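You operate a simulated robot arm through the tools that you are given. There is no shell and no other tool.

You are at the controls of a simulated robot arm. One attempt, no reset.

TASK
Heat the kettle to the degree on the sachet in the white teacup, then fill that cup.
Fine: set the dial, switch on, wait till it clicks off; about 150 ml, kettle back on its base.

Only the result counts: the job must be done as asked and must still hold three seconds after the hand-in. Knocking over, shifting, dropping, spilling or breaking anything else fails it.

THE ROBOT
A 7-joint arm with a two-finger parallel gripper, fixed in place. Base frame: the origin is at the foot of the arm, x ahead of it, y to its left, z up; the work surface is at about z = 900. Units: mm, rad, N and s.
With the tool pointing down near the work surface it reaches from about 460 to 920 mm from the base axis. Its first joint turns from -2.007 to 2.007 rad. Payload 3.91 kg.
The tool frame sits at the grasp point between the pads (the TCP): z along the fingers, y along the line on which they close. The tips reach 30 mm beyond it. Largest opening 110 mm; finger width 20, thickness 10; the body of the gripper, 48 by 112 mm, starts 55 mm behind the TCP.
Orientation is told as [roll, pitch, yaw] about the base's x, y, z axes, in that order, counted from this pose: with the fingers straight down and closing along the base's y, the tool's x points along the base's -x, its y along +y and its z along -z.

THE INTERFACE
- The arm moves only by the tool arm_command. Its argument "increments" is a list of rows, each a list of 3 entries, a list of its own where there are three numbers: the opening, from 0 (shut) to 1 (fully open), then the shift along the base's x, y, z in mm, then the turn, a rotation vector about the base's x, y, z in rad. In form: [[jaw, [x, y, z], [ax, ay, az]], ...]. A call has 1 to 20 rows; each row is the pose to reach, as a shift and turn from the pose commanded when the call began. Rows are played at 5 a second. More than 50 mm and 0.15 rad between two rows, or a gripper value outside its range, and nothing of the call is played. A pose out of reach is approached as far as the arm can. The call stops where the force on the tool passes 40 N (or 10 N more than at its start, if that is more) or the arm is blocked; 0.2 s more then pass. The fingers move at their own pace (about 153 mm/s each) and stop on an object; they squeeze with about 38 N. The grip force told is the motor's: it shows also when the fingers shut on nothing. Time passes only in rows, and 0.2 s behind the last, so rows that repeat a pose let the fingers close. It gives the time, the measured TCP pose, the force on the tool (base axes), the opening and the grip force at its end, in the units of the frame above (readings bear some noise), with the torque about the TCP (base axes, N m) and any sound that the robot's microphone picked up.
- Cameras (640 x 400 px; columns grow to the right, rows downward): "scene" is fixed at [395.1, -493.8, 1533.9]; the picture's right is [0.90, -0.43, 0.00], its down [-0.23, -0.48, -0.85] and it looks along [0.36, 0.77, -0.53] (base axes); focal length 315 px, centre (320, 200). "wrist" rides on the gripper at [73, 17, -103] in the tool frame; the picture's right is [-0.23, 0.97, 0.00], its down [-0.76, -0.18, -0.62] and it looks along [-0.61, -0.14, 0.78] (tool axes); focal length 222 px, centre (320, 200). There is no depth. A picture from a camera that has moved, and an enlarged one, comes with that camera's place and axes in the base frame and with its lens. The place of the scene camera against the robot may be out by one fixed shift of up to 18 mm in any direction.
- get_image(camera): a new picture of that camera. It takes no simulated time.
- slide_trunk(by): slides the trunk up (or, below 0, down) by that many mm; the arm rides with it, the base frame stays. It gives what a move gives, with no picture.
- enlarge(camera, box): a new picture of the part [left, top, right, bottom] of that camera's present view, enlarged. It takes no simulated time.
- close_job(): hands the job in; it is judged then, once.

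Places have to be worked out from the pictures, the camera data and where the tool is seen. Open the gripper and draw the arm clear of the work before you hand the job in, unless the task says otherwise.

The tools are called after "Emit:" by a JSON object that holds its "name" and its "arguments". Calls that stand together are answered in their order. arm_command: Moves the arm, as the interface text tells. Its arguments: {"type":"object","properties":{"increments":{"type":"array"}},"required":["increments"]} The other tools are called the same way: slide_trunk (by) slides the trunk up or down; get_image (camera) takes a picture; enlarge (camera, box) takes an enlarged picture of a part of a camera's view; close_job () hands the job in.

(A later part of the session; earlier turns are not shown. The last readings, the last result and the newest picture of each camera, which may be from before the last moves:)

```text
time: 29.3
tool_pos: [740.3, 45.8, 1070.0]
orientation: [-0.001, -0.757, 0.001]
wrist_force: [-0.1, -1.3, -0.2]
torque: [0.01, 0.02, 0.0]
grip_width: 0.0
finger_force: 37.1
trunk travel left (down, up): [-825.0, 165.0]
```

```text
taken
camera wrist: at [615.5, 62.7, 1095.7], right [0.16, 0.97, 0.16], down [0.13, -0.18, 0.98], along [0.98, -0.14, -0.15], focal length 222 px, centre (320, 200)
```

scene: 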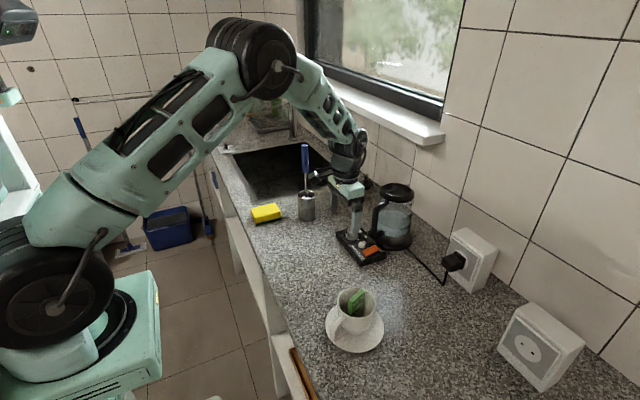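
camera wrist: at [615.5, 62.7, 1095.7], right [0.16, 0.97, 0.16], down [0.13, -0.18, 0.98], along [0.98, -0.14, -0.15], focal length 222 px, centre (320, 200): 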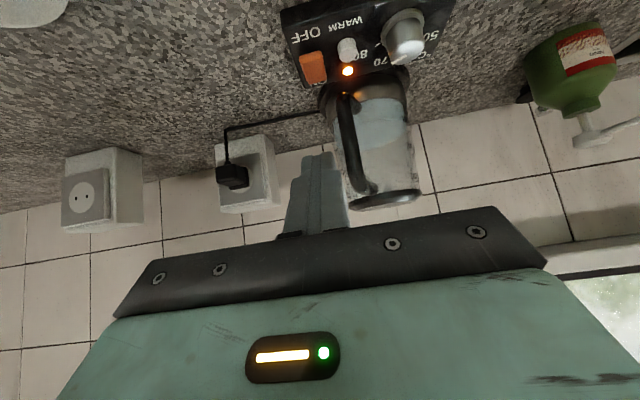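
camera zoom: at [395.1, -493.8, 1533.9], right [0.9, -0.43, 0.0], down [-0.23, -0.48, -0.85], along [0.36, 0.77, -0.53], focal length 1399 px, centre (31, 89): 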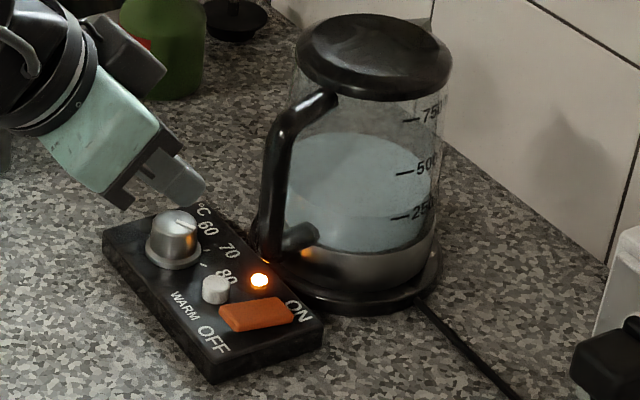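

The lamp is on and the kettle is heating. Meanwhile I'll study the kettle's geometry: handle, lid and spout.

Emit:
{"name": "enlarge", "arguments": {"camera": "wrist", "box": [280, 50, 480, 230]}}

Emit:
{"name": "enlarge", "arguments": {"camera": "scene", "box": [365, 175, 435, 260]}}

```text
2.22 times, centred on (380, 140) of wrist
camera zoom: at [615.5, 62.7, 1095.7], right [0.16, 0.97, 0.16], down [0.13, -0.18, 0.98], along [0.98, -0.14, -0.15], focal length 494 px, centre (187, 333)
```

zoom: 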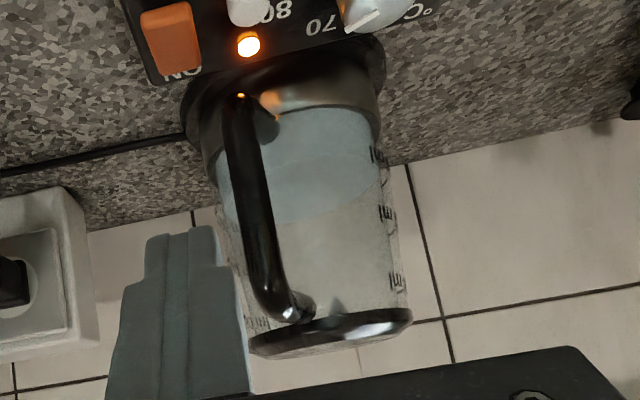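

```text
4.71 times, centred on (400, 218) of scene
camera zoom: at [395.1, -493.8, 1533.9], right [0.9, -0.43, 0.0], down [-0.23, -0.48, -0.85], along [0.36, 0.77, -0.53], focal length 1481 px, centre (-56, 118)
```

zoom: 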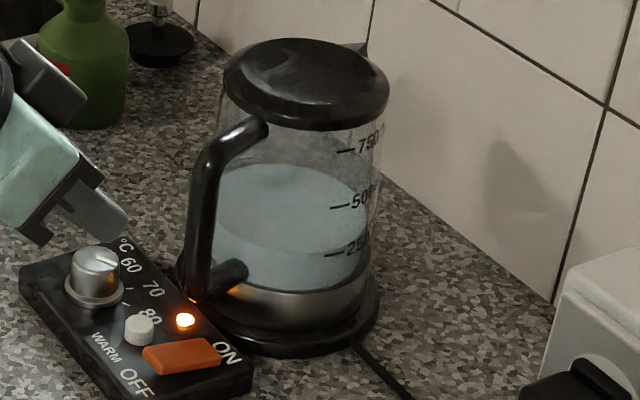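

The lamp shows heating has started. From several views I place the kettle axis at about (927,104). The vertical handle bar is at about (837,72.5), z 950–1055, with the spout opposite it, so the handle heading is about 20° from +x. While it heats, I'll move to a standoff in front of the handle with yaw 0.34 and pitch −0.61, jaws part open.

Emit:
{"name": "arm_command", "arguments": {"increments": [[0.3, [0, -1, -5], [0, 0.073, 0]], [0.545, [1, -2, -12], [0, 0.146, 0]], [0.545, [1, -4, -20], [-0.008, 0.146, 0.114]], [0.545, [2, -6, -28], [-0.0166, 0.1455, 0.228]], [0.545, [2.7, -6.8, -35], [-0.025, 0.1445, 0.3414]], [0.545, [2.7, -6.8, -35], [-0.025, 0.1445, 0.3414]]]}}

Emit:
{"name": "get_image", "arguments": {"camera": "wrist"}}

Emit:
{"name": "enlarge", "arguments": {"camera": "wrist", "box": [220, 60, 440, 240]}}

Emit:
{"name": "enlarge", "arguments": {"camera": "scene", "box": [320, 160, 440, 270]}}

```text
time: 30.7
tool_pos: [741.4, 41.2, 1033.9]
orientation: [0.0, -0.61, 0.344]
wrist_force: [0.2, -0.7, 0.1]
torque: [-0.01, -0.05, -0.04]
grip_width: 60.0
finger_force: 0.1
trunk travel left (down, up): [-825.0, 165.0]
```

```text
taken
camera wrist: at [624.5, 16.8, 1077.8], right [-0.16, 0.98, 0.13], down [0.31, -0.08, 0.95], along [0.94, 0.19, -0.29], focal length 222 px, centre (320, 200)
```

wrist: 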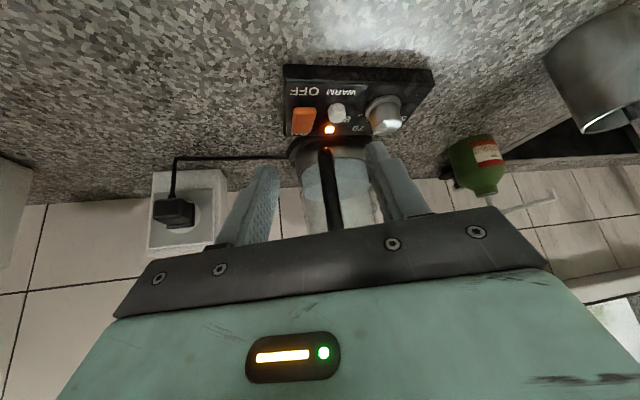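

```text
2.22 times, centred on (330, 150) of wrist
camera zoom: at [624.5, 16.8, 1077.8], right [-0.16, 0.98, 0.13], down [0.31, -0.08, 0.95], along [0.94, 0.19, -0.29], focal length 494 px, centre (298, 311)
```

zoom: 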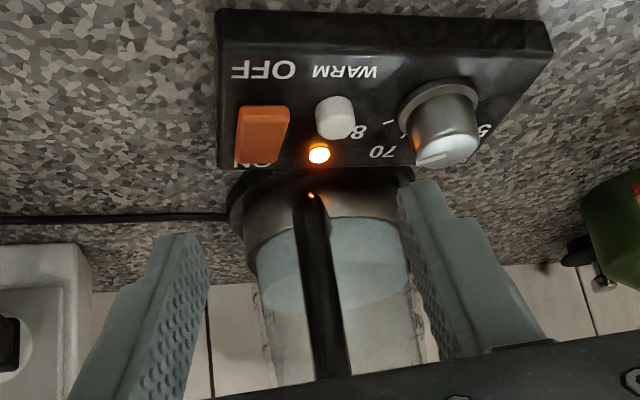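

```text
3.64 times, centred on (380, 215) of scene
camera zoom: at [395.1, -493.8, 1533.9], right [0.9, -0.43, 0.0], down [-0.23, -0.48, -0.85], along [0.36, 0.77, -0.53], focal length 1145 px, centre (102, 146)
```

zoom: 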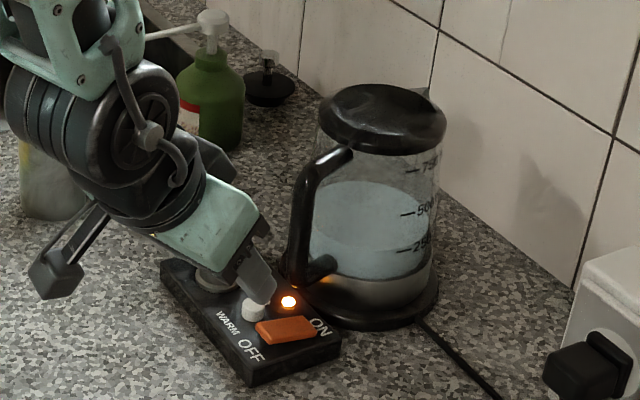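

Triangulating the handle bar from two wrist views gives about (839,72), with the kettle axis at (925.5,103), so the heading of 0.342 rad is right but the tool is about 3 mm too far +lateral. I'll move in to about 30 mm short of the bar with that correction and look again.

Emit:
{"name": "arm_command", "arguments": {"increments": [[0.545, [12, 2, -10], [0, 0, 0]], [0.545, [30, 8, -18], [0, 0, 0]], [0.545, [45, 13.5, -20], [0, 0, 0]], [0.545, [58, 17.8, -20], [0, 0, 0]], [0.545, [68.6, 21.2, -20], [0, 0, 0]], [0.545, [68.6, 21.2, -20], [0, 0, 0]]]}}

Emit:
{"name": "get_image", "arguments": {"camera": "wrist"}}

Emit:
{"name": "enlarge", "arguments": {"camera": "wrist", "box": [220, 90, 440, 250]}}

Emit:
{"name": "enlarge", "arguments": {"camera": "scene", "box": [320, 160, 440, 270]}}

```text
time: 32.1
tool_pos: [811.1, 62.6, 1013.5]
orientation: [0.002, -0.611, 0.345]
wrist_force: [0.3, -0.2, 0.5]
torque: [0.01, 0.01, -0.02]
grip_width: 59.9
finger_force: 0.0
trunk travel left (down, up): [-825.0, 165.0]
```

```text
taken
camera wrist: at [693.0, 38.5, 1058.6], right [-0.15, 0.98, 0.13], down [0.31, -0.08, 0.95], along [0.94, 0.19, -0.29], focal length 222 px, centre (320, 200)
```

wrist: 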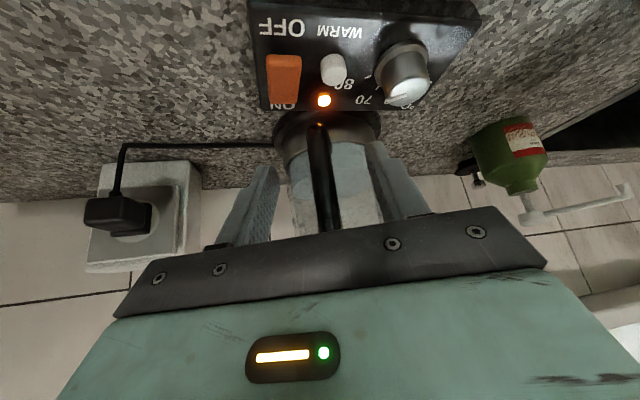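

```text
2.50 times, centred on (330, 170) of wrist
camera zoom: at [693.0, 38.5, 1058.6], right [-0.15, 0.98, 0.13], down [0.31, -0.08, 0.95], along [0.94, 0.19, -0.29], focal length 555 px, centre (295, 275)
```

zoom: 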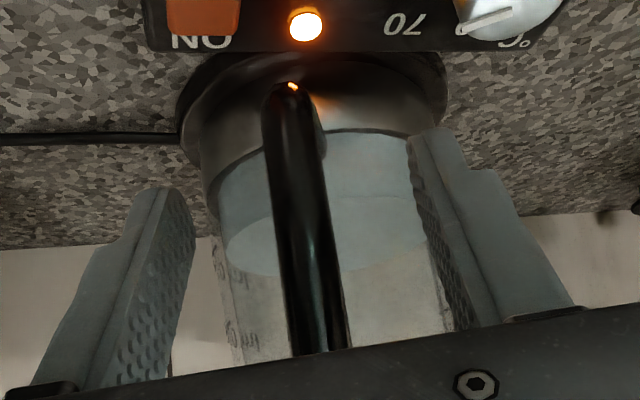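

```text
3.64 times, centred on (380, 215) of scene
camera zoom: at [395.1, -493.8, 1533.9], right [0.9, -0.43, 0.0], down [-0.23, -0.48, -0.85], along [0.36, 0.77, -0.53], focal length 1145 px, centre (102, 146)
```

zoom: 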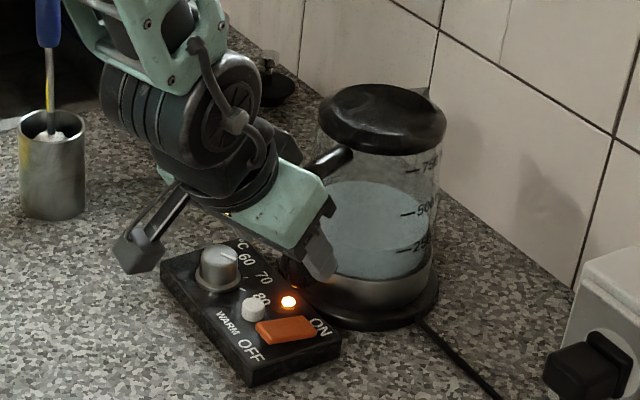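

The bar measures about 15.5 mm across at (840.5,72.2), and the tool plane is about 1 mm off. I'll advance so that the bar sits at the TCP, with the jaws still open, then inspect the centring.

Emit:
{"name": "arm_command", "arguments": {"increments": [[0.545, [10, 3, 0], [0, 0, 0]], [0.545, [20, 6.2, 0], [0, 0, 0]], [0.545, [29.5, 9.4, 0], [0, 0, 0]], [0.4, [29.5, 9.4, 0], [0, 0, 0]], [0.3, [29.5, 9.4, 0], [0, 0, 0]], [0.3, [29.5, 9.4, 0], [0, 0, 0]]]}}

Emit:
{"name": "get_image", "arguments": {"camera": "wrist"}}

Emit:
{"name": "enlarge", "arguments": {"camera": "wrist", "box": [240, 100, 400, 250]}}

Emit:
{"name": "enlarge", "arguments": {"camera": "scene", "box": [350, 170, 430, 260]}}

```text
time: 33.5
tool_pos: [838.5, 70.7, 1015.9]
orientation: [0.002, -0.612, 0.343]
wrist_force: [-0.5, -0.1, -0.5]
torque: [-0.02, -0.03, 0.01]
grip_width: 33.0
finger_force: 0.0
trunk travel left (down, up): [-825.0, 165.0]
```

```text
taken
camera wrist: at [721.9, 47.2, 1059.4], right [-0.15, 0.98, 0.13], down [0.31, -0.08, 0.95], along [0.94, 0.19, -0.29], focal length 222 px, centre (320, 200)
```

wrist: 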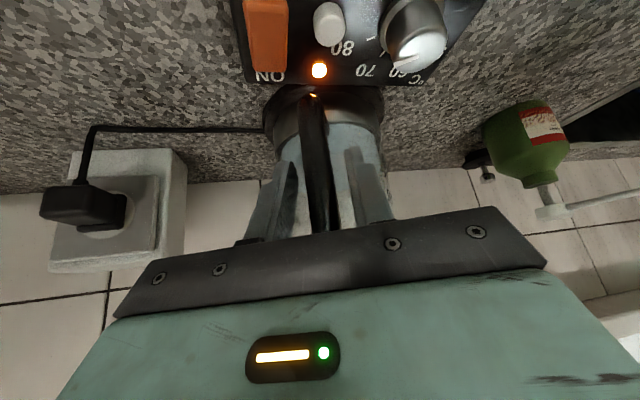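

```text
2.67 times, centred on (320, 175) of wrist
camera zoom: at [721.9, 47.2, 1059.4], right [-0.15, 0.98, 0.13], down [0.31, -0.08, 0.95], along [0.94, 0.19, -0.29], focal length 592 px, centre (320, 267)
```

zoom: 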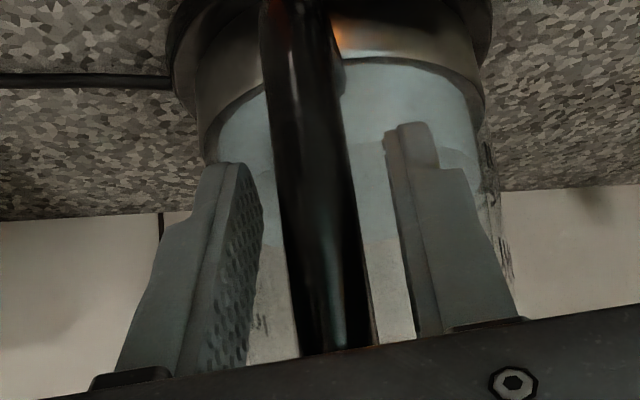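

```text
4.44 times, centred on (390, 215) of scene
camera zoom: at [395.1, -493.8, 1533.9], right [0.9, -0.43, 0.0], down [-0.23, -0.48, -0.85], along [0.36, 0.77, -0.53], focal length 1399 px, centre (9, 133)
```

zoom: 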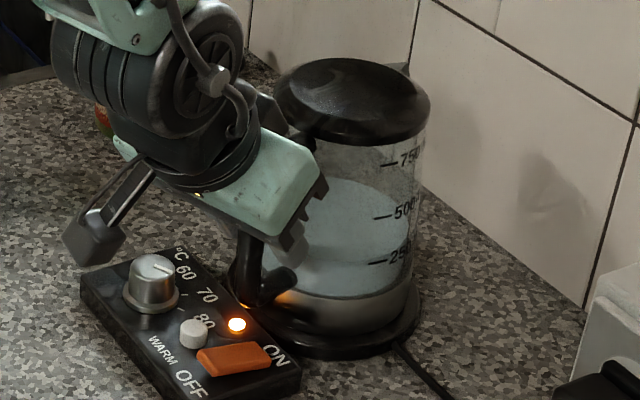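

The bar is within about 0.6 mm of the jaw centre and at TCP depth. I'll nudge that over and wait, jaws open, for the click-off.

Emit:
{"name": "arm_command", "arguments": {"increments": [[0.3, [0.2, -0.5, 0], [0, 0, 0]], [0.3, [0.2, -0.5, 0], [0, 0, 0]], [0.3, [0.2, -0.5, 0], [0, 0, 0]], [0.3, [0.2, -0.5, 0], [0, 0, 0]], [0.3, [0.2, -0.5, 0], [0, 0, 0]], [0.3, [0.2, -0.5, 0], [0, 0, 0]], [0.3, [0.2, -0.5, 0], [0, 0, 0]], [0.3, [0.2, -0.5, 0], [0, 0, 0]], [0.3, [0.2, -0.5, 0], [0, 0, 0]], [0.3, [0.2, -0.5, 0], [0, 0, 0]], [0.3, [0.2, -0.5, 0], [0, 0, 0]], [0.3, [0.2, -0.5, 0], [0, 0, 0]], [0.3, [0.2, -0.5, 0], [0, 0, 0]], [0.3, [0.2, -0.5, 0], [0, 0, 0]], [0.3, [0.2, -0.5, 0], [0, 0, 0]], [0.3, [0.2, -0.5, 0], [0, 0, 0]], [0.3, [0.2, -0.5, 0], [0, 0, 0]], [0.3, [0.2, -0.5, 0], [0, 0, 0]], [0.3, [0.2, -0.5, 0], [0, 0, 0]], [0.3, [0.2, -0.5, 0], [0, 0, 0]]]}}

Emit:
{"name": "enlarge", "arguments": {"camera": "scene", "box": [350, 170, 430, 260]}}

```text
time: 37.7
tool_pos: [840.0, 71.4, 1015.1]
orientation: [0.002, -0.612, 0.343]
wrist_force: [0.1, 0.0, -0.5]
torque: [0.02, -0.04, -0.03]
grip_width: 33.0
finger_force: 0.1
trunk travel left (down, up): [-825.0, 165.0]
```

```text
4.44 times, centred on (390, 215) of scene
camera zoom: at [395.1, -493.8, 1533.9], right [0.9, -0.43, 0.0], down [-0.23, -0.48, -0.85], along [0.36, 0.77, -0.53], focal length 1399 px, centre (9, 133)
```

zoom: 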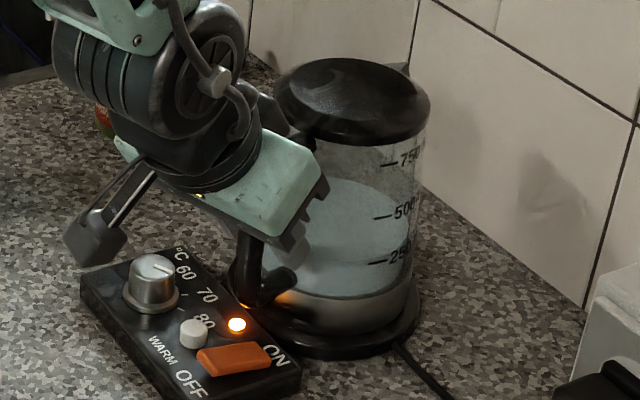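

The lamp is still lit, so I'll keep waiting for the click.

Emit:
{"name": "arm_command", "arguments": {"increments": [[0.3, [0, 0, 0], [0, 0, 0]], [0.3, [0, 0, 0], [0, 0, 0]], [0.3, [0, 0, 0], [0, 0, 0]], [0.3, [0, 0, 0], [0, 0, 0]], [0.3, [0, 0, 0], [0, 0, 0]], [0.3, [0, 0, 0], [0, 0, 0]], [0.3, [0, 0, 0], [0, 0, 0]], [0.3, [0, 0, 0], [0, 0, 0]], [0.3, [0, 0, 0], [0, 0, 0]], [0.3, [0, 0, 0], [0, 0, 0]], [0.3, [0, 0, 0], [0, 0, 0]], [0.3, [0, 0, 0], [0, 0, 0]], [0.3, [0, 0, 0], [0, 0, 0]], [0.3, [0, 0, 0], [0, 0, 0]], [0.3, [0, 0, 0], [0, 0, 0]], [0.3, [0, 0, 0], [0, 0, 0]], [0.3, [0, 0, 0], [0, 0, 0]], [0.3, [0, 0, 0], [0, 0, 0]], [0.3, [0, 0, 0], [0, 0, 0]], [0.3, [0, 0, 0], [0, 0, 0]]]}}

Emit:
{"name": "enlarge", "arguments": {"camera": "scene", "box": [310, 270, 400, 360]}}

```text
time: 41.9
tool_pos: [839.7, 70.3, 1016.1]
orientation: [0.004, -0.611, 0.343]
wrist_force: [-0.4, 0.0, -0.5]
torque: [0.0, 0.0, -0.04]
grip_width: 33.0
finger_force: 0.1
trunk travel left (down, up): [-825.0, 165.0]
```

```text
4.44 times, centred on (355, 315) of scene
camera zoom: at [395.1, -493.8, 1533.9], right [0.9, -0.43, 0.0], down [-0.23, -0.48, -0.85], along [0.36, 0.77, -0.53], focal length 1399 px, centre (164, -311)
```

zoom: 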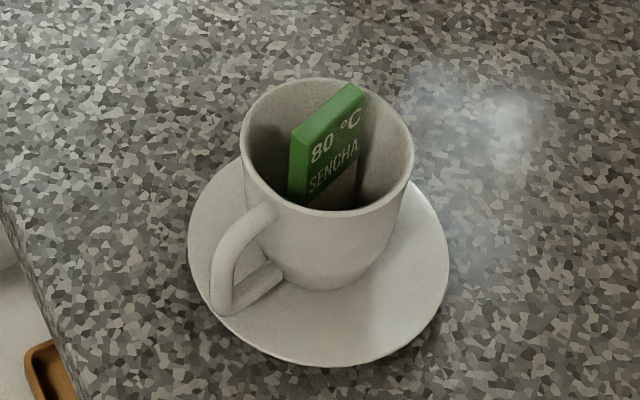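

The kettle is still heating, so I'll use the wait to measure the cup accurately. I'll back straight off the handle and swing over above the cup with the tool down.

Emit:
{"name": "arm_command", "arguments": {"increments": [[0.3, [-20, -7, 0], [0, 0, 0]], [0.3, [-40, -14, 0], [0, 0, 0]], [0.3, [-65, -28, 5], [0, 0, 0]], [0.3, [-90, -50, 15], [-0.0157, 0.0908, -0.0498]], [0.3, [-112, -78, 28], [-0.0314, 0.1815, -0.0997]], [0.3, [-130, -106, 40], [-0.0471, 0.2723, -0.1495]], [0.3, [-146, -132, 48], [-0.0628, 0.363, -0.1994]], [0.3, [-160, -156, 53], [-0.0785, 0.4538, -0.2492]], [0.3, [-171, -178, 55], [-0.0942, 0.5445, -0.2991]], [0.3, [-180, -199, 55], [-0.1047, 0.605, -0.3323]], [0.3, [-180, -199, 55], [-0.1047, 0.605, -0.3323]]]}}

Emit:
{"name": "get_image", "arguments": {"camera": "wrist"}}

Emit:
{"name": "get_image", "arguments": {"camera": "scene"}}

```text
time: 44.3
tool_pos: [660.5, -128.3, 1069.8]
orientation: [0.002, 0.0, 0.001]
wrist_force: [0.3, -0.7, -1.2]
torque: [0.02, 0.01, 0.02]
grip_width: 33.1
finger_force: 0.0
trunk travel left (down, up): [-825.0, 165.0]
```

```text
taken
camera wrist: at [588.6, -110.7, 1174.3], right [0.23, 0.97, 0.0], down [0.76, -0.18, 0.62], along [0.61, -0.14, -0.78], focal length 222 px, centre (320, 200)
```

wrist: 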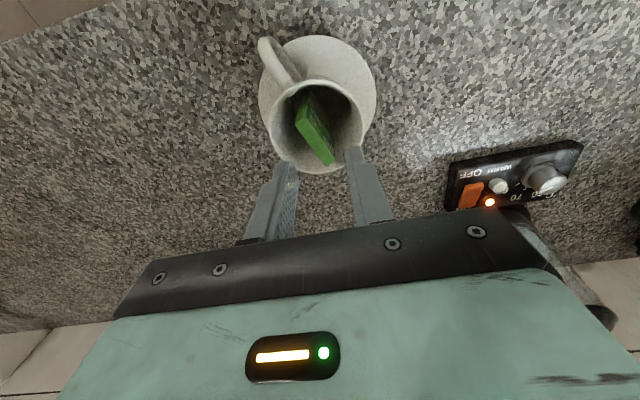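

```text
taken
```

scene: 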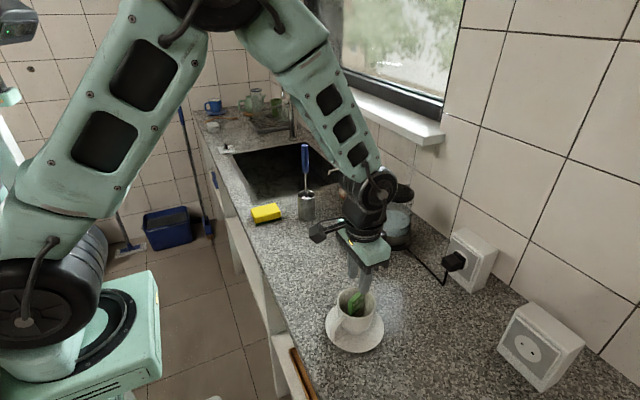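

I have the cup well in view; I'll enlarge both views to measure the rim centre and height.

Emit:
{"name": "enlarge", "arguments": {"camera": "wrist", "box": [240, 20, 400, 180]}}

Emit:
{"name": "enlarge", "arguments": {"camera": "scene", "box": [310, 250, 400, 360]}}

```text
2.50 times, centred on (320, 100) of wrist
camera zoom: at [588.6, -110.7, 1174.3], right [0.23, 0.97, 0.0], down [0.76, -0.18, 0.62], along [0.61, -0.14, -0.78], focal length 555 px, centre (320, 450)
```

zoom: 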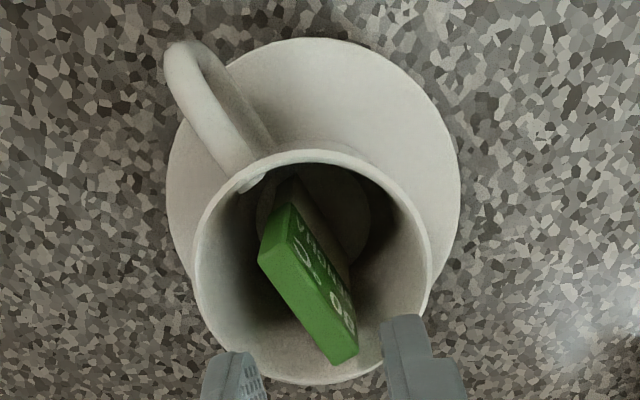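

```text
3.64 times, centred on (355, 305) of scene
camera zoom: at [395.1, -493.8, 1533.9], right [0.9, -0.43, 0.0], down [-0.23, -0.48, -0.85], along [0.36, 0.77, -0.53], focal length 1145 px, centre (193, -182)
```

zoom: 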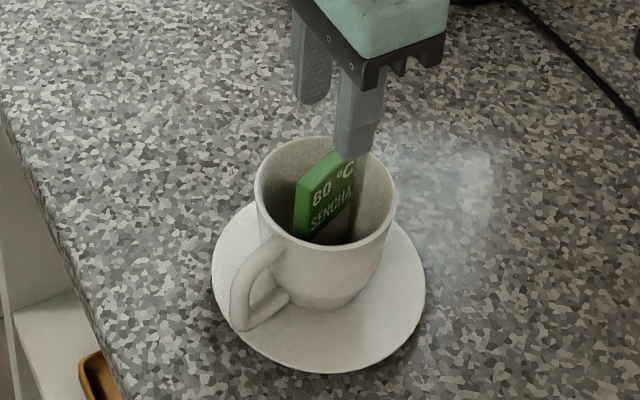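

The rim ellipse fits best at z≈985 with the cup centre at (662,−131) and outer rim radius about 41 mm; the saucer centre agrees. The lamp is still on, so I'll return along the same path to the handle and wait for the click.

Emit:
{"name": "arm_command", "arguments": {"increments": [[0.3, [9, 21, 0], [0.0105, -0.0605, 0.0332]], [0.3, [20, 43, -2], [0.0262, -0.1513, 0.0831]], [0.3, [34, 67, -7], [0.0419, -0.242, 0.1329]], [0.3, [50, 93, -15], [0.0576, -0.3328, 0.1828]], [0.3, [68, 121, -27], [0.0733, -0.4235, 0.2326]], [0.3, [90, 149, -40], [0.089, -0.5143, 0.2825]], [0.3, [115, 171, -50], [0.1047, -0.605, 0.3323]], [0.3, [140, 185, -55], [0.1047, -0.605, 0.3323]], [0.3, [160, 192, -55], [0.1047, -0.605, 0.3323]], [0.3, [180, 199, -55], [0.1047, -0.605, 0.3323]], [0.3, [180, 199, -55], [0.1047, -0.605, 0.3323]], [0.3, [180, 199, -55], [0.1047, -0.605, 0.3323]], [0.3, [180, 199, -55], [0.1047, -0.605, 0.3323]], [0.3, [180, 199, -55], [0.1047, -0.605, 0.3323]]]}}

Emit:
{"name": "enlarge", "arguments": {"camera": "wrist", "box": [240, 100, 400, 250]}}

Emit:
{"name": "enlarge", "arguments": {"camera": "scene", "box": [380, 170, 430, 220]}}

```text
time: 47.3
tool_pos: [838.8, 71.0, 1014.0]
orientation: [0.001, -0.61, 0.345]
wrist_force: [0.0, 0.4, 0.3]
torque: [0.01, 0.01, -0.03]
grip_width: 33.2
finger_force: 0.0
trunk travel left (down, up): [-825.0, 165.0]
```

```text
2.67 times, centred on (320, 175) of wrist
camera zoom: at [721.2, 47.1, 1057.7], right [-0.15, 0.98, 0.13], down [0.31, -0.08, 0.95], along [0.94, 0.19, -0.29], focal length 592 px, centre (320, 267)
```

zoom: 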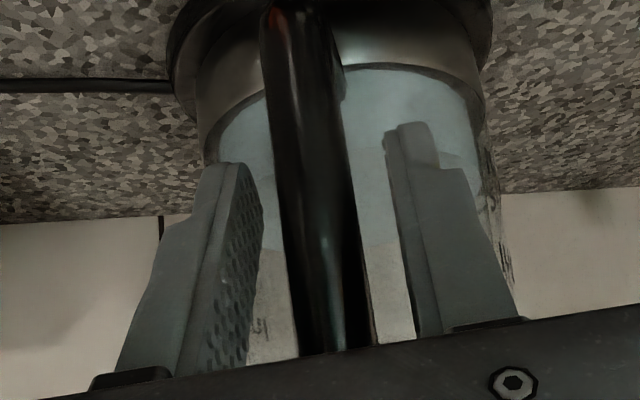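

```text
8.00 times, centred on (405, 195) of scene
camera zoom: at [395.1, -493.8, 1533.9], right [0.9, -0.43, 0.0], down [-0.23, -0.48, -0.85], along [0.36, 0.77, -0.53], focal length 2518 px, centre (-360, 240)
```

zoom: 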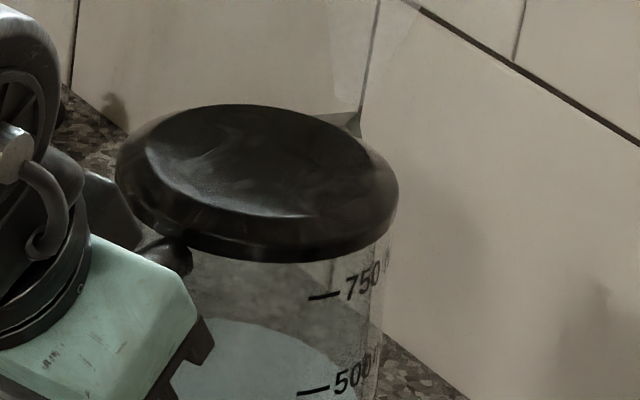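

The orange reflection on the band is gone; the kettle may have clicked off. I'll check the lamp and rocker in the scene view.

Emit:
{"name": "enlarge", "arguments": {"camera": "scene", "box": [340, 210, 410, 270]}}

Emit:
{"name": "get_image", "arguments": {"camera": "wrist"}}

```text
6.67 times, centred on (375, 240) of scene
camera zoom: at [395.1, -493.8, 1533.9], right [0.9, -0.43, 0.0], down [-0.23, -0.48, -0.85], along [0.36, 0.77, -0.53], focal length 2098 px, centre (-47, -67)
```

zoom: 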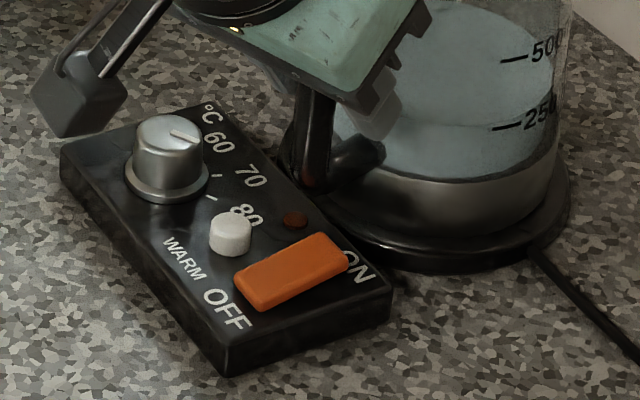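

```text
taken
camera wrist: at [721.2, 47.1, 1057.7], right [-0.15, 0.98, 0.13], down [0.31, -0.08, 0.95], along [0.94, 0.19, -0.29], focal length 222 px, centre (320, 200)
```

wrist: 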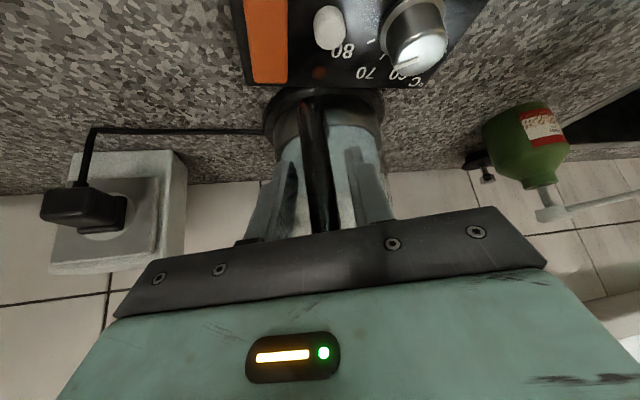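

The lamp is out and the rocker has popped back to OFF, so the kettle has clicked off by itself. I'll close gently on the handle bar and watch the forces.

Emit:
{"name": "arm_command", "arguments": {"increments": [[0.24, [0.5, 0, 0], [0, 0, 0]], [0.2, [0.5, 0, 0], [0, 0, 0]], [0.17, [0.5, 0, 0], [0, 0, 0]], [0.15, [0.5, 0, 0], [0, 0, 0]], [0.13, [0.5, 0, 0], [0, 0, 0]], [0.1, [0.5, 0, 0], [0, 0, 0]], [0.0, [0.5, 0, 0], [0, 0, 0]], [0.0, [0.5, 0, 0], [0, 0, 0]]]}}

Emit:
{"name": "enlarge", "arguments": {"camera": "wrist", "box": [240, 100, 400, 250]}}

Emit:
{"name": "enlarge", "arguments": {"camera": "scene", "box": [340, 170, 430, 270]}}

```text
time: 49.1
tool_pos: [840.1, 71.3, 1014.4]
orientation: [0.001, -0.612, 0.344]
wrist_force: [-0.3, 0.2, -0.2]
torque: [-0.12, -0.08, 0.06]
grip_width: 16.8
finger_force: 38.2
trunk travel left (down, up): [-825.0, 165.0]
```

```text
2.67 times, centred on (320, 175) of wrist
camera zoom: at [722.2, 47.4, 1057.9], right [-0.15, 0.98, 0.13], down [0.31, -0.08, 0.95], along [0.94, 0.19, -0.29], focal length 592 px, centre (320, 267)
```

zoom: 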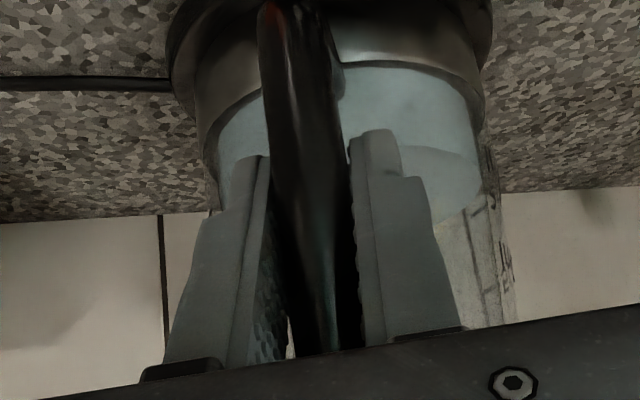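

```text
4.00 times, centred on (385, 220) of scene
camera zoom: at [395.1, -493.8, 1533.9], right [0.9, -0.43, 0.0], down [-0.23, -0.48, -0.85], along [0.36, 0.77, -0.53], focal length 1259 px, centre (60, 120)
```

zoom: 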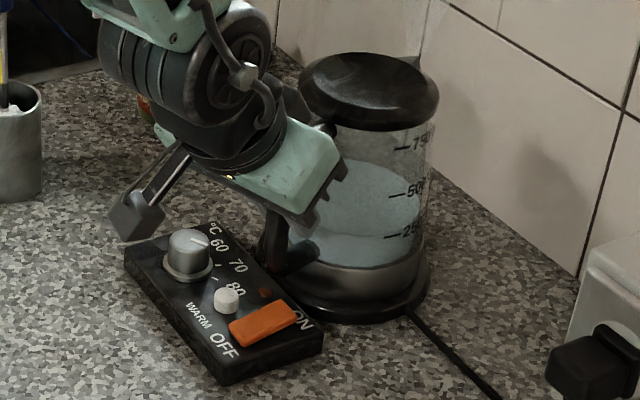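

The bar is gripped at 16.8 mm with 38 N and almost no side load. I'll lift slowly by 12 mm and check for slip or droop.

Emit:
{"name": "arm_command", "arguments": {"increments": [[0.0, [0, 0, 2], [0, 0, 0]], [0.0, [0, 0, 4], [0, 0, 0]], [0.0, [0, 0, 6], [0, 0, 0]], [0.0, [0, 0, 8], [0, 0, 0]], [0.0, [0, 0, 10], [0, 0, 0]], [0.0, [0, 0, 12], [0, 0, 0]], [0.0, [0, 0, 12], [0, 0, 0]]]}}

Emit:
{"name": "enlarge", "arguments": {"camera": "wrist", "box": [240, 100, 400, 250]}}

Emit:
{"name": "enlarge", "arguments": {"camera": "scene", "box": [340, 170, 430, 270]}}

```text
time: 50.7
tool_pos: [841.0, 69.8, 1026.9]
orientation: [0.002, -0.611, 0.344]
wrist_force: [-0.2, -1.2, -6.5]
torque: [-0.18, 0.5, 0.02]
grip_width: 16.6
finger_force: 37.9
trunk travel left (down, up): [-825.0, 165.0]
```

```text
2.67 times, centred on (320, 175) of wrist
camera zoom: at [723.3, 47.1, 1069.6], right [-0.15, 0.98, 0.13], down [0.31, -0.08, 0.95], along [0.94, 0.19, -0.29], focal length 592 px, centre (320, 267)
```

zoom: 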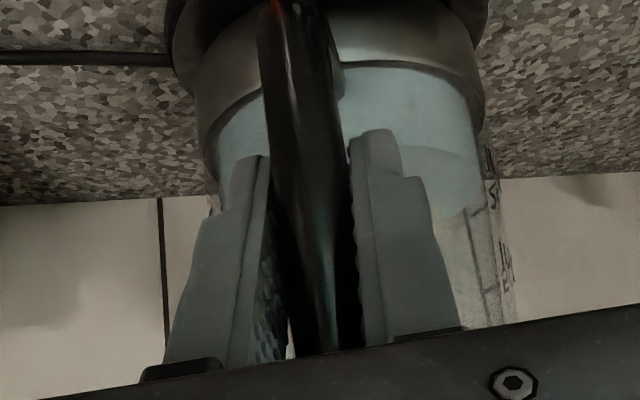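

```text
4.00 times, centred on (385, 220) of scene
camera zoom: at [395.1, -493.8, 1533.9], right [0.9, -0.43, 0.0], down [-0.23, -0.48, -0.85], along [0.36, 0.77, -0.53], focal length 1259 px, centre (60, 120)
```

zoom: 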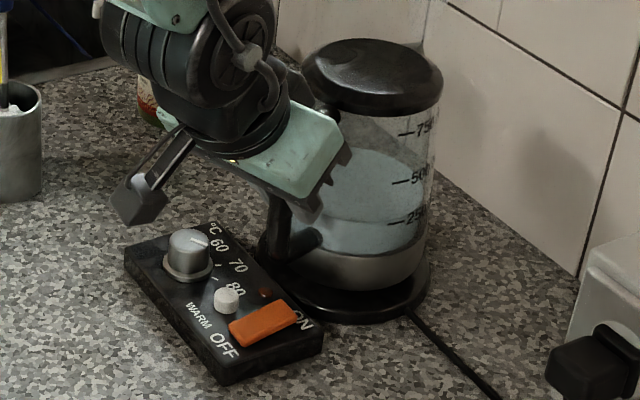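

The kettle is lifted cleanly: about 6.5 N total weight, level, with no droop. From the scale marks I judge about 300 ml inside. I'll raise it to TCP z≈1180, well clear of everything.

Emit:
{"name": "arm_command", "arguments": {"increments": [[0.0, [0, 0, 5], [0, 0, 0]], [0.0, [0, 0, 14], [0, 0, 0]], [0.0, [0, 0, 28], [0, 0, 0]], [0.0, [0, 0, 44], [0, 0, 0]], [0.0, [0, 0, 62], [0, 0, 0]], [0.0, [0, 0, 80], [0, 0, 0]], [0.0, [0, 0, 98], [0, 0, 0]], [0.0, [0, 0, 116], [0, 0, 0]], [0.0, [0, 0, 132], [0, 0, 0]], [0.0, [0, 0, 145], [0, 0, 0]], [0.0, [0, 0, 152], [0, 0, 0]], [0.0, [0, 0, 154], [0, 0, 0]], [0.0, [0, 0, 154], [0, 0, 0]]]}}

Emit:
{"name": "get_image", "arguments": {"camera": "scene"}}

Emit:
{"name": "enlarge", "arguments": {"camera": "scene", "box": [350, 110, 450, 260]}}

```text
time: 53.5
tool_pos: [840.4, 71.5, 1179.0]
orientation: [0.003, -0.611, 0.344]
wrist_force: [0.2, 0.1, -6.1]
torque: [-0.19, 0.51, 0.03]
grip_width: 17.0
finger_force: 38.3
trunk travel left (down, up): [-825.0, 165.0]
```

```text
taken
```

scene: 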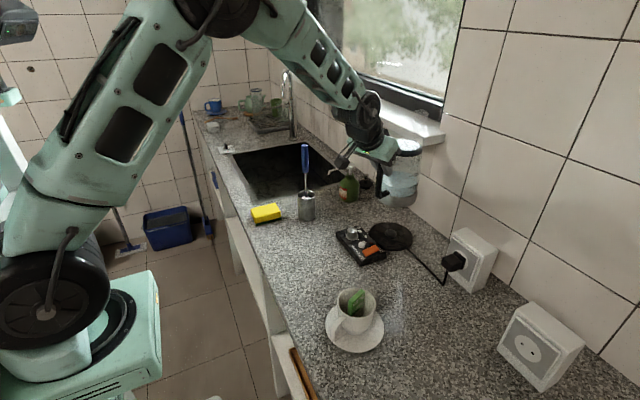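

```text
2.67 times, centred on (400, 185) of scene
camera zoom: at [395.1, -493.8, 1533.9], right [0.9, -0.43, 0.0], down [-0.23, -0.48, -0.85], along [0.36, 0.77, -0.53], focal length 839 px, centre (107, 240)
```

zoom: 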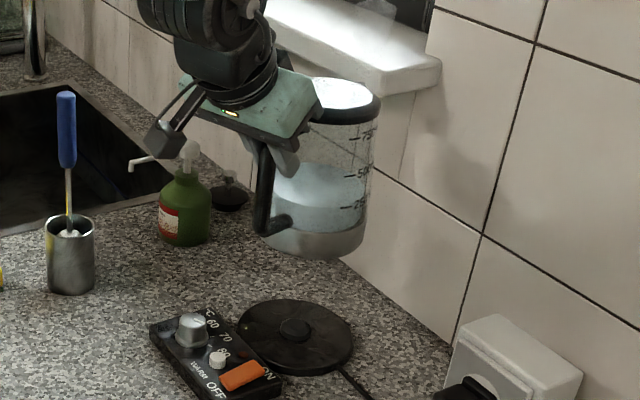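

The bare base is visible and its connector gives a base centre of about (926,102), agreeing with my kettle axis. I'll carry the kettle level towards the cup at this height, turning the heading to −0.45 rad so the spout will face across the cup.

Emit:
{"name": "arm_command", "arguments": {"increments": [[0.0, [-2.8, -1.5, 0], [0, 0, -0.008]], [0.0, [-8.4, -4.4, 0], [0, 0, -0.024]], [0.0, [-19.6, -10.2, 0], [0, 0, -0.056]], [0.0, [-33.6, -17.5, 0], [0, 0, -0.095]], [0.0, [-50.4, -26.3, 0], [0, 0, -0.143]], [0.0, [-70, -36.5, 0], [0, 0, -0.199]], [0.0, [-89.6, -46.7, 0], [0, 0, -0.254]], [0.0, [-109.2, -56.9, 0], [0, 0, -0.31]], [0.0, [-128.8, -67.2, 0], [0, 0, -0.365]], [0.0, [-148.4, -77.4, 0], [0, 0, -0.421]], [0.0, [-168, -87.6, 0], [0, 0, -0.476]], [0.0, [-187.6, -97.8, 0], [0, 0, -0.532]], [0.0, [-207.2, -108, 0], [0, 0, -0.588]], [0.0, [-224, -116.8, 0], [0, 0, -0.635]], [0.0, [-240.8, -125.6, 0], [0, 0, -0.683]], [0.0, [-254.8, -132.9, 0], [0, 0, -0.723]], [0.0, [-266, -138.7, 0], [0, 0, -0.754]], [0.0, [-274.4, -143.1, 0], [0, 0, -0.778]], [0.0, [-278.6, -145.3, 0], [0, 0, -0.79]], [0.0, [-280, -146, 0], [0, 0, -0.794]]]}}

Emit:
{"name": "get_image", "arguments": {"camera": "scene"}}

Emit:
{"name": "enlarge", "arguments": {"camera": "scene", "box": [260, 150, 440, 370]}}

Emit:
{"name": "get_image", "arguments": {"camera": "wrist"}}

```text
time: 57.7
tool_pos: [567.5, -70.9, 1184.5]
orientation: [0.001, -0.61, -0.45]
wrist_force: [1.0, -0.5, -4.1]
torque: [0.24, 0.49, 0.0]
grip_width: 16.6
finger_force: 38.0
out of reach, approached as far as the arm can: row 18, 19, 20
trunk travel left (down, up): [-825.0, 165.0]
```

```text
taken
```

scene: 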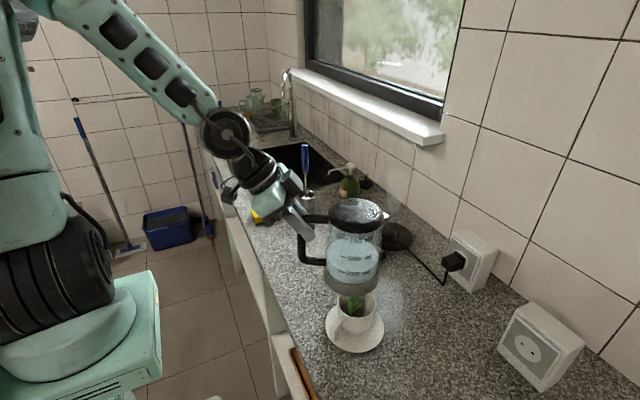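

```text
1.82 times, centred on (350, 260) of scene
camera zoom: at [395.1, -493.8, 1533.9], right [0.9, -0.43, 0.0], down [-0.23, -0.48, -0.85], along [0.36, 0.77, -0.53], focal length 572 px, centre (266, 91)
```

zoom: 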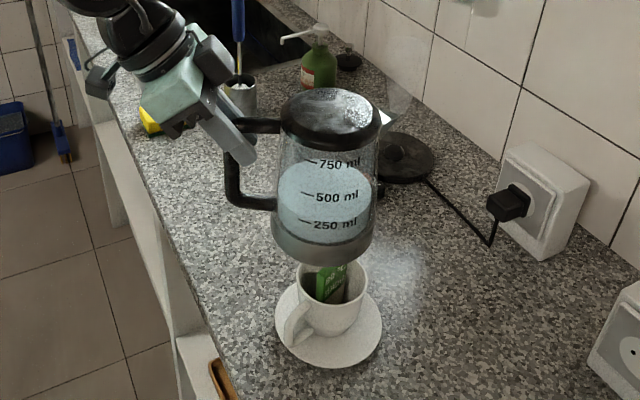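

```text
taken
camera wrist: at [469.8, -4.6, 1227.9], right [0.59, 0.8, 0.13], down [0.16, -0.28, 0.95], along [0.79, -0.54, -0.29], focal length 222 px, centre (320, 200)
```

wrist: 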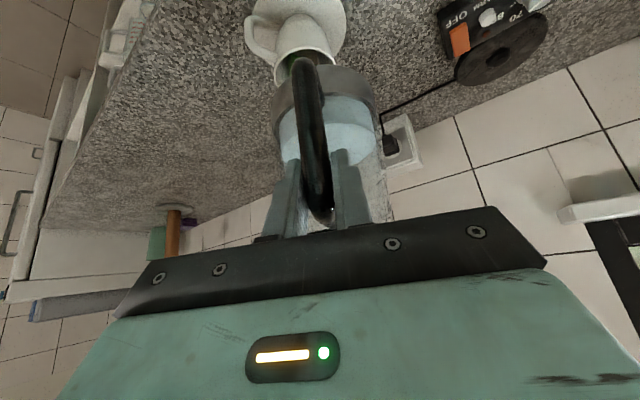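

The arm reached its inner limit at this pitch, stopping at TCP (567,−71,1184); the kettle is level and right above the cup. Tilting will relax that limit. First I'll zoom in on the kettle's side profile to measure the spout and water level.

Emit:
{"name": "enlarge", "arguments": {"camera": "scene", "box": [310, 185, 400, 305]}}

Emit:
{"name": "enlarge", "arguments": {"camera": "scene", "box": [355, 190, 395, 220]}}

```text
3.33 times, centred on (355, 245) of scene
camera zoom: at [395.1, -493.8, 1533.9], right [0.9, -0.43, 0.0], down [-0.23, -0.48, -0.85], along [0.36, 0.77, -0.53], focal length 1049 px, centre (203, 50)
```

zoom: 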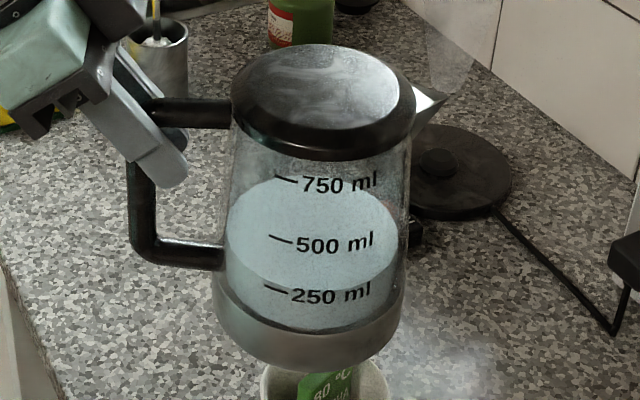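

```text
13.33 times, centred on (375, 205) of scene
camera zoom: at [395.1, -493.8, 1533.9], right [0.9, -0.43, 0.0], down [-0.23, -0.48, -0.85], along [0.36, 0.77, -0.53], focal length 4197 px, centre (-413, 133)
```

zoom: 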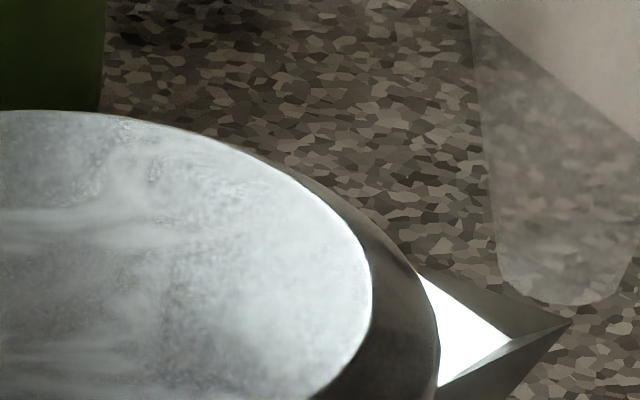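

Comparing heights, the handle seems to sit lower in the grip than when I took it: its top bend is now visible between the fingers. I'll look closely at the grip before doing anything else.

Emit:
{"name": "enlarge", "arguments": {"camera": "wrist", "box": [230, 40, 410, 250]}}

Emit:
{"name": "enlarge", "arguments": {"camera": "scene", "box": [285, 170, 365, 270]}}

```text
1.90 times, centred on (320, 145) of wrist
camera zoom: at [469.8, -4.6, 1227.9], right [0.59, 0.8, 0.13], down [0.16, -0.28, 0.95], along [0.79, -0.54, -0.29], focal length 423 px, centre (320, 305)
```

zoom: 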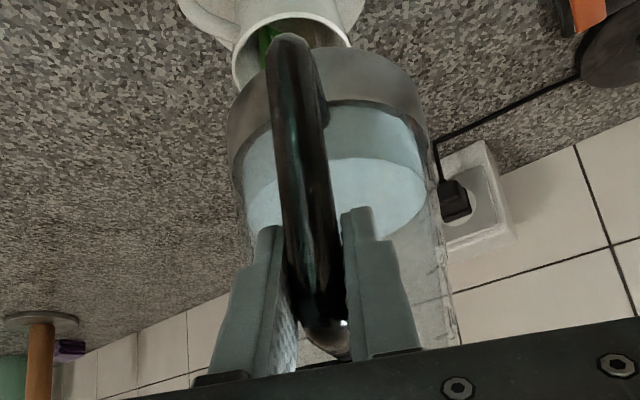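

```text
4.00 times, centred on (325, 220) of scene
camera zoom: at [395.1, -493.8, 1533.9], right [0.9, -0.43, 0.0], down [-0.23, -0.48, -0.85], along [0.36, 0.77, -0.53], focal length 1259 px, centre (300, 120)
```

zoom: 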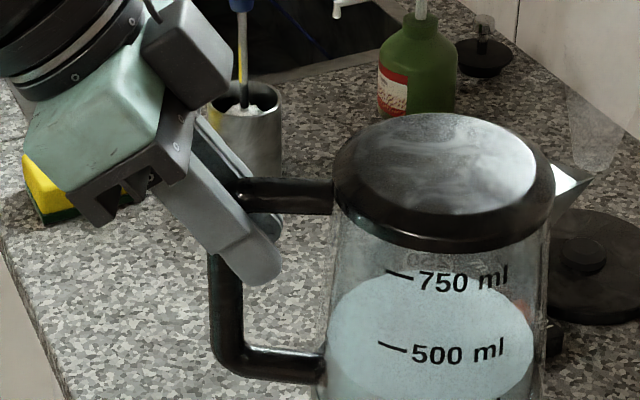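

The kettle has slid down along the bar about 33 mm since gripping; the fingers are now at the handle's top bend, with the kettle still level. I'll hold still for a moment to see whether it keeps slipping.

Emit:
{"name": "arm_command", "arguments": {"increments": [[0.0, [0, 0, 0], [0, 0, 0]], [0.0, [0, 0, 0], [0, 0, 0]], [0.0, [0, 0, 0], [0, 0, 0]]]}}

Emit:
{"name": "enlarge", "arguments": {"camera": "wrist", "box": [230, 40, 410, 250]}}

Emit:
{"name": "enlarge", "arguments": {"camera": "scene", "box": [285, 170, 365, 270]}}

```text
time: 58.5
tool_pos: [569.0, -71.9, 1184.5]
orientation: [-0.001, -0.61, -0.45]
wrist_force: [-0.2, -0.1, -5.7]
torque: [0.25, 0.5, 0.02]
grip_width: 16.5
finger_force: 38.6
trunk travel left (down, up): [-825.0, 165.0]
```

```text
1.90 times, centred on (320, 145) of wrist
camera zoom: at [469.8, -4.6, 1227.9], right [0.59, 0.8, 0.13], down [0.16, -0.28, 0.95], along [0.79, -0.54, -0.29], focal length 423 px, centre (320, 305)
```

zoom: 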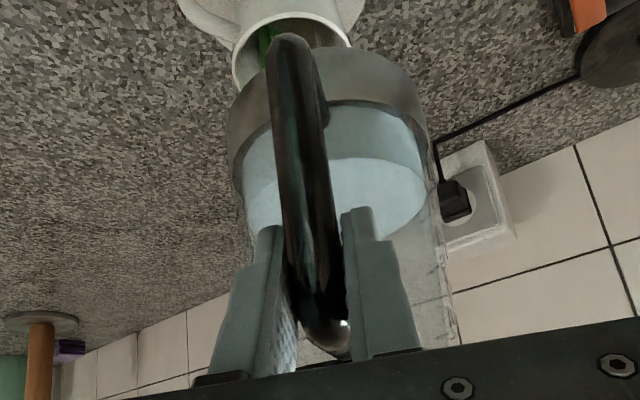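

```text
4.00 times, centred on (325, 220) of scene
camera zoom: at [395.1, -493.8, 1533.9], right [0.9, -0.43, 0.0], down [-0.23, -0.48, -0.85], along [0.36, 0.77, -0.53], focal length 1259 px, centre (300, 120)
```

zoom: 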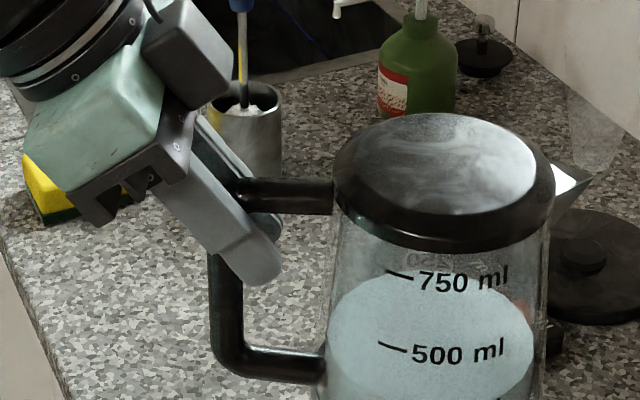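

The grip is stable now; the fingers hold the handle's top corner and the kettle is level. From this side view the spout tip is about 162 mm ahead of and 20 mm above the TCP. The water is near the 250–300 ml level, so it should start to flow at a tilt of around 52–55°. I'll begin tilting slowly to 20° while raising slightly so the base clears the cup.

Emit:
{"name": "arm_command", "arguments": {"increments": [[0.0, [0, 0, 2], [0.0087, 0.018, 0]], [0.0, [0, 0, 5], [0.0261, 0.054, 0]], [0.0, [0, 0, 9], [0.0479, 0.099, 0]], [0.0, [0, 0, 13], [0.0696, 0.1441, 0]], [0.0, [0, 0, 17], [0.0914, 0.1891, 0]], [0.0, [0, 0, 21], [0.1131, 0.2341, 0]], [0.0, [0, 0, 24], [0.1349, 0.2791, 0]], [0.0, [0, 0, 25], [0.1523, 0.3151, 0]], [0.0, [0, 0, 25], [0.1523, 0.3151, 0]]]}}

Emit:
{"name": "get_image", "arguments": {"camera": "scene"}}

Emit:
{"name": "enlarge", "arguments": {"camera": "scene", "box": [280, 160, 410, 360]}}

Emit:
{"name": "enlarge", "arguments": {"camera": "wrist", "box": [230, 20, 410, 250]}}

```text
time: 60.5
tool_pos: [570.1, -72.1, 1209.3]
orientation: [0.002, -0.261, -0.451]
wrist_force: [-0.1, -0.4, -5.7]
torque: [0.19, 0.35, -0.01]
grip_width: 17.1
finger_force: 38.0
trunk travel left (down, up): [-825.0, 165.0]
```

```text
taken
```

scene: 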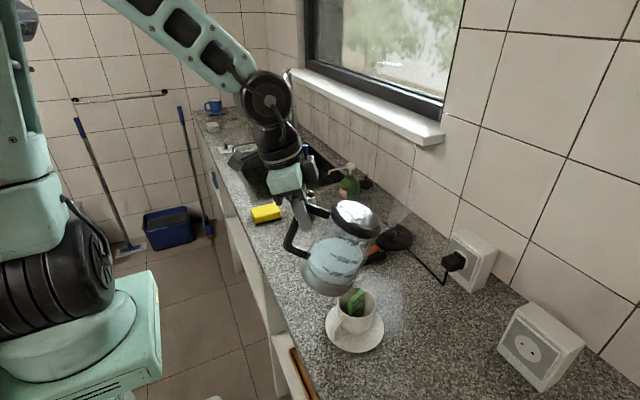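

```text
2.00 times, centred on (345, 260) of scene
camera zoom: at [395.1, -493.8, 1533.9], right [0.9, -0.43, 0.0], down [-0.23, -0.48, -0.85], along [0.36, 0.77, -0.53], focal length 630 px, centre (270, 80)
```

zoom: 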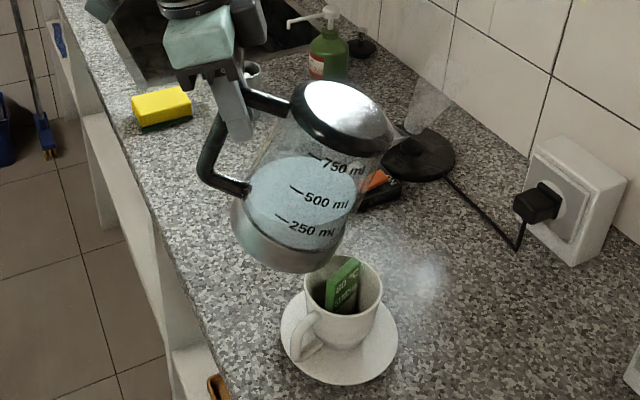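

```text
1.74 times, centred on (320, 135) of wrist
camera zoom: at [489.7, -14.0, 1291.2], right [0.62, 0.78, 0.06], down [0.44, -0.41, 0.8], along [0.65, -0.47, -0.6], focal length 386 px, centre (320, 313)
```

zoom: 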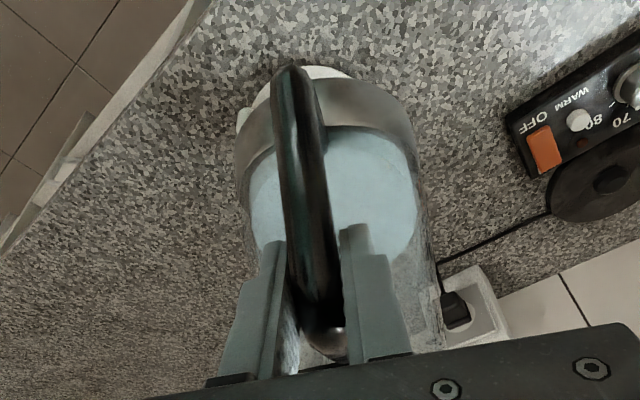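

No further slip, and the tilt is at 20° as commanded. I'll continue to 40° while drawing back and lowering a little, which keeps the spout above the near side of the cup.

Emit:
{"name": "arm_command", "arguments": {"increments": [[0.0, [-1.4, 0.2, -1], [0.0046, 0.0095, 0]], [0.0, [-4.5, 0.7, -3.4], [0.0152, 0.0314, 0]], [0.0, [-9, 1.4, -6.8], [0.0304, 0.0628, 0]], [0.0, [-14.4, 2.2, -10.9], [0.0486, 0.1006, 0]], [0.0, [-19.8, 3.1, -15], [0.0668, 0.1383, 0]], [0.0, [-25.2, 3.9, -19], [0.085, 0.1759, 0]], [0.0, [-30.6, 4.8, -23.1], [0.1032, 0.2137, 0]], [0.0, [-36, 5.6, -27.2], [0.1215, 0.2514, 0]], [0.0, [-40.5, 6.3, -30.6], [0.1366, 0.2828, 0]], [0.0, [-43.7, 6.8, -33], [0.1472, 0.3048, 0]], [0.0, [-45, 7, -34], [0.1518, 0.3142, 0]], [0.0, [-45, 7, -34], [0.1518, 0.3142, 0]]]}}

Emit:
{"name": "enlarge", "arguments": {"camera": "scene", "box": [270, 160, 400, 360]}}

Emit:
{"name": "enlarge", "arguments": {"camera": "wrist", "box": [230, 20, 410, 250]}}

```text
time: 63.1
tool_pos: [524.6, -64.8, 1175.9]
orientation: [0.001, 0.087, -0.449]
wrist_force: [0.4, 0.1, -5.3]
torque: [0.11, 0.19, -0.01]
grip_width: 17.3
finger_force: 38.6
trunk travel left (down, up): [-825.0, 165.0]
```

```text
2.00 times, centred on (335, 260) of scene
camera zoom: at [395.1, -493.8, 1533.9], right [0.9, -0.43, 0.0], down [-0.23, -0.48, -0.85], along [0.36, 0.77, -0.53], focal length 630 px, centre (290, 80)
```

zoom: 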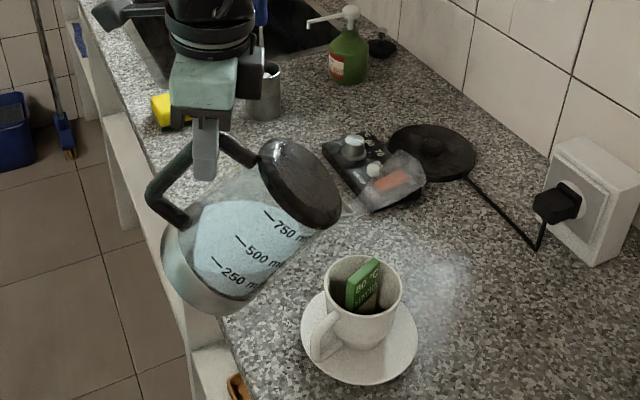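

```text
1.74 times, centred on (320, 135) of wrist
camera zoom: at [475.2, -21.4, 1285.4], right [0.63, 0.78, -0.02], down [0.65, -0.51, 0.55], along [0.42, -0.36, -0.83], focal length 386 px, centre (320, 313)
```

zoom: 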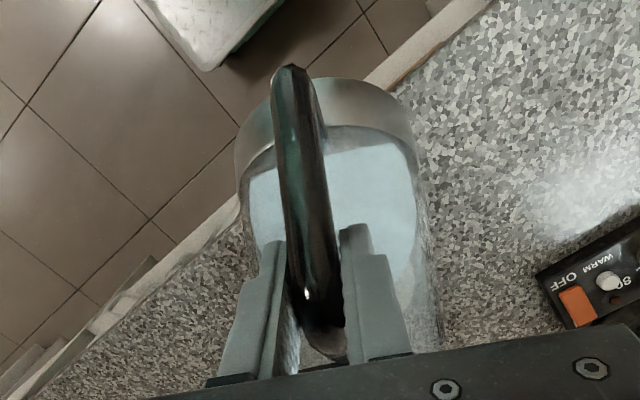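

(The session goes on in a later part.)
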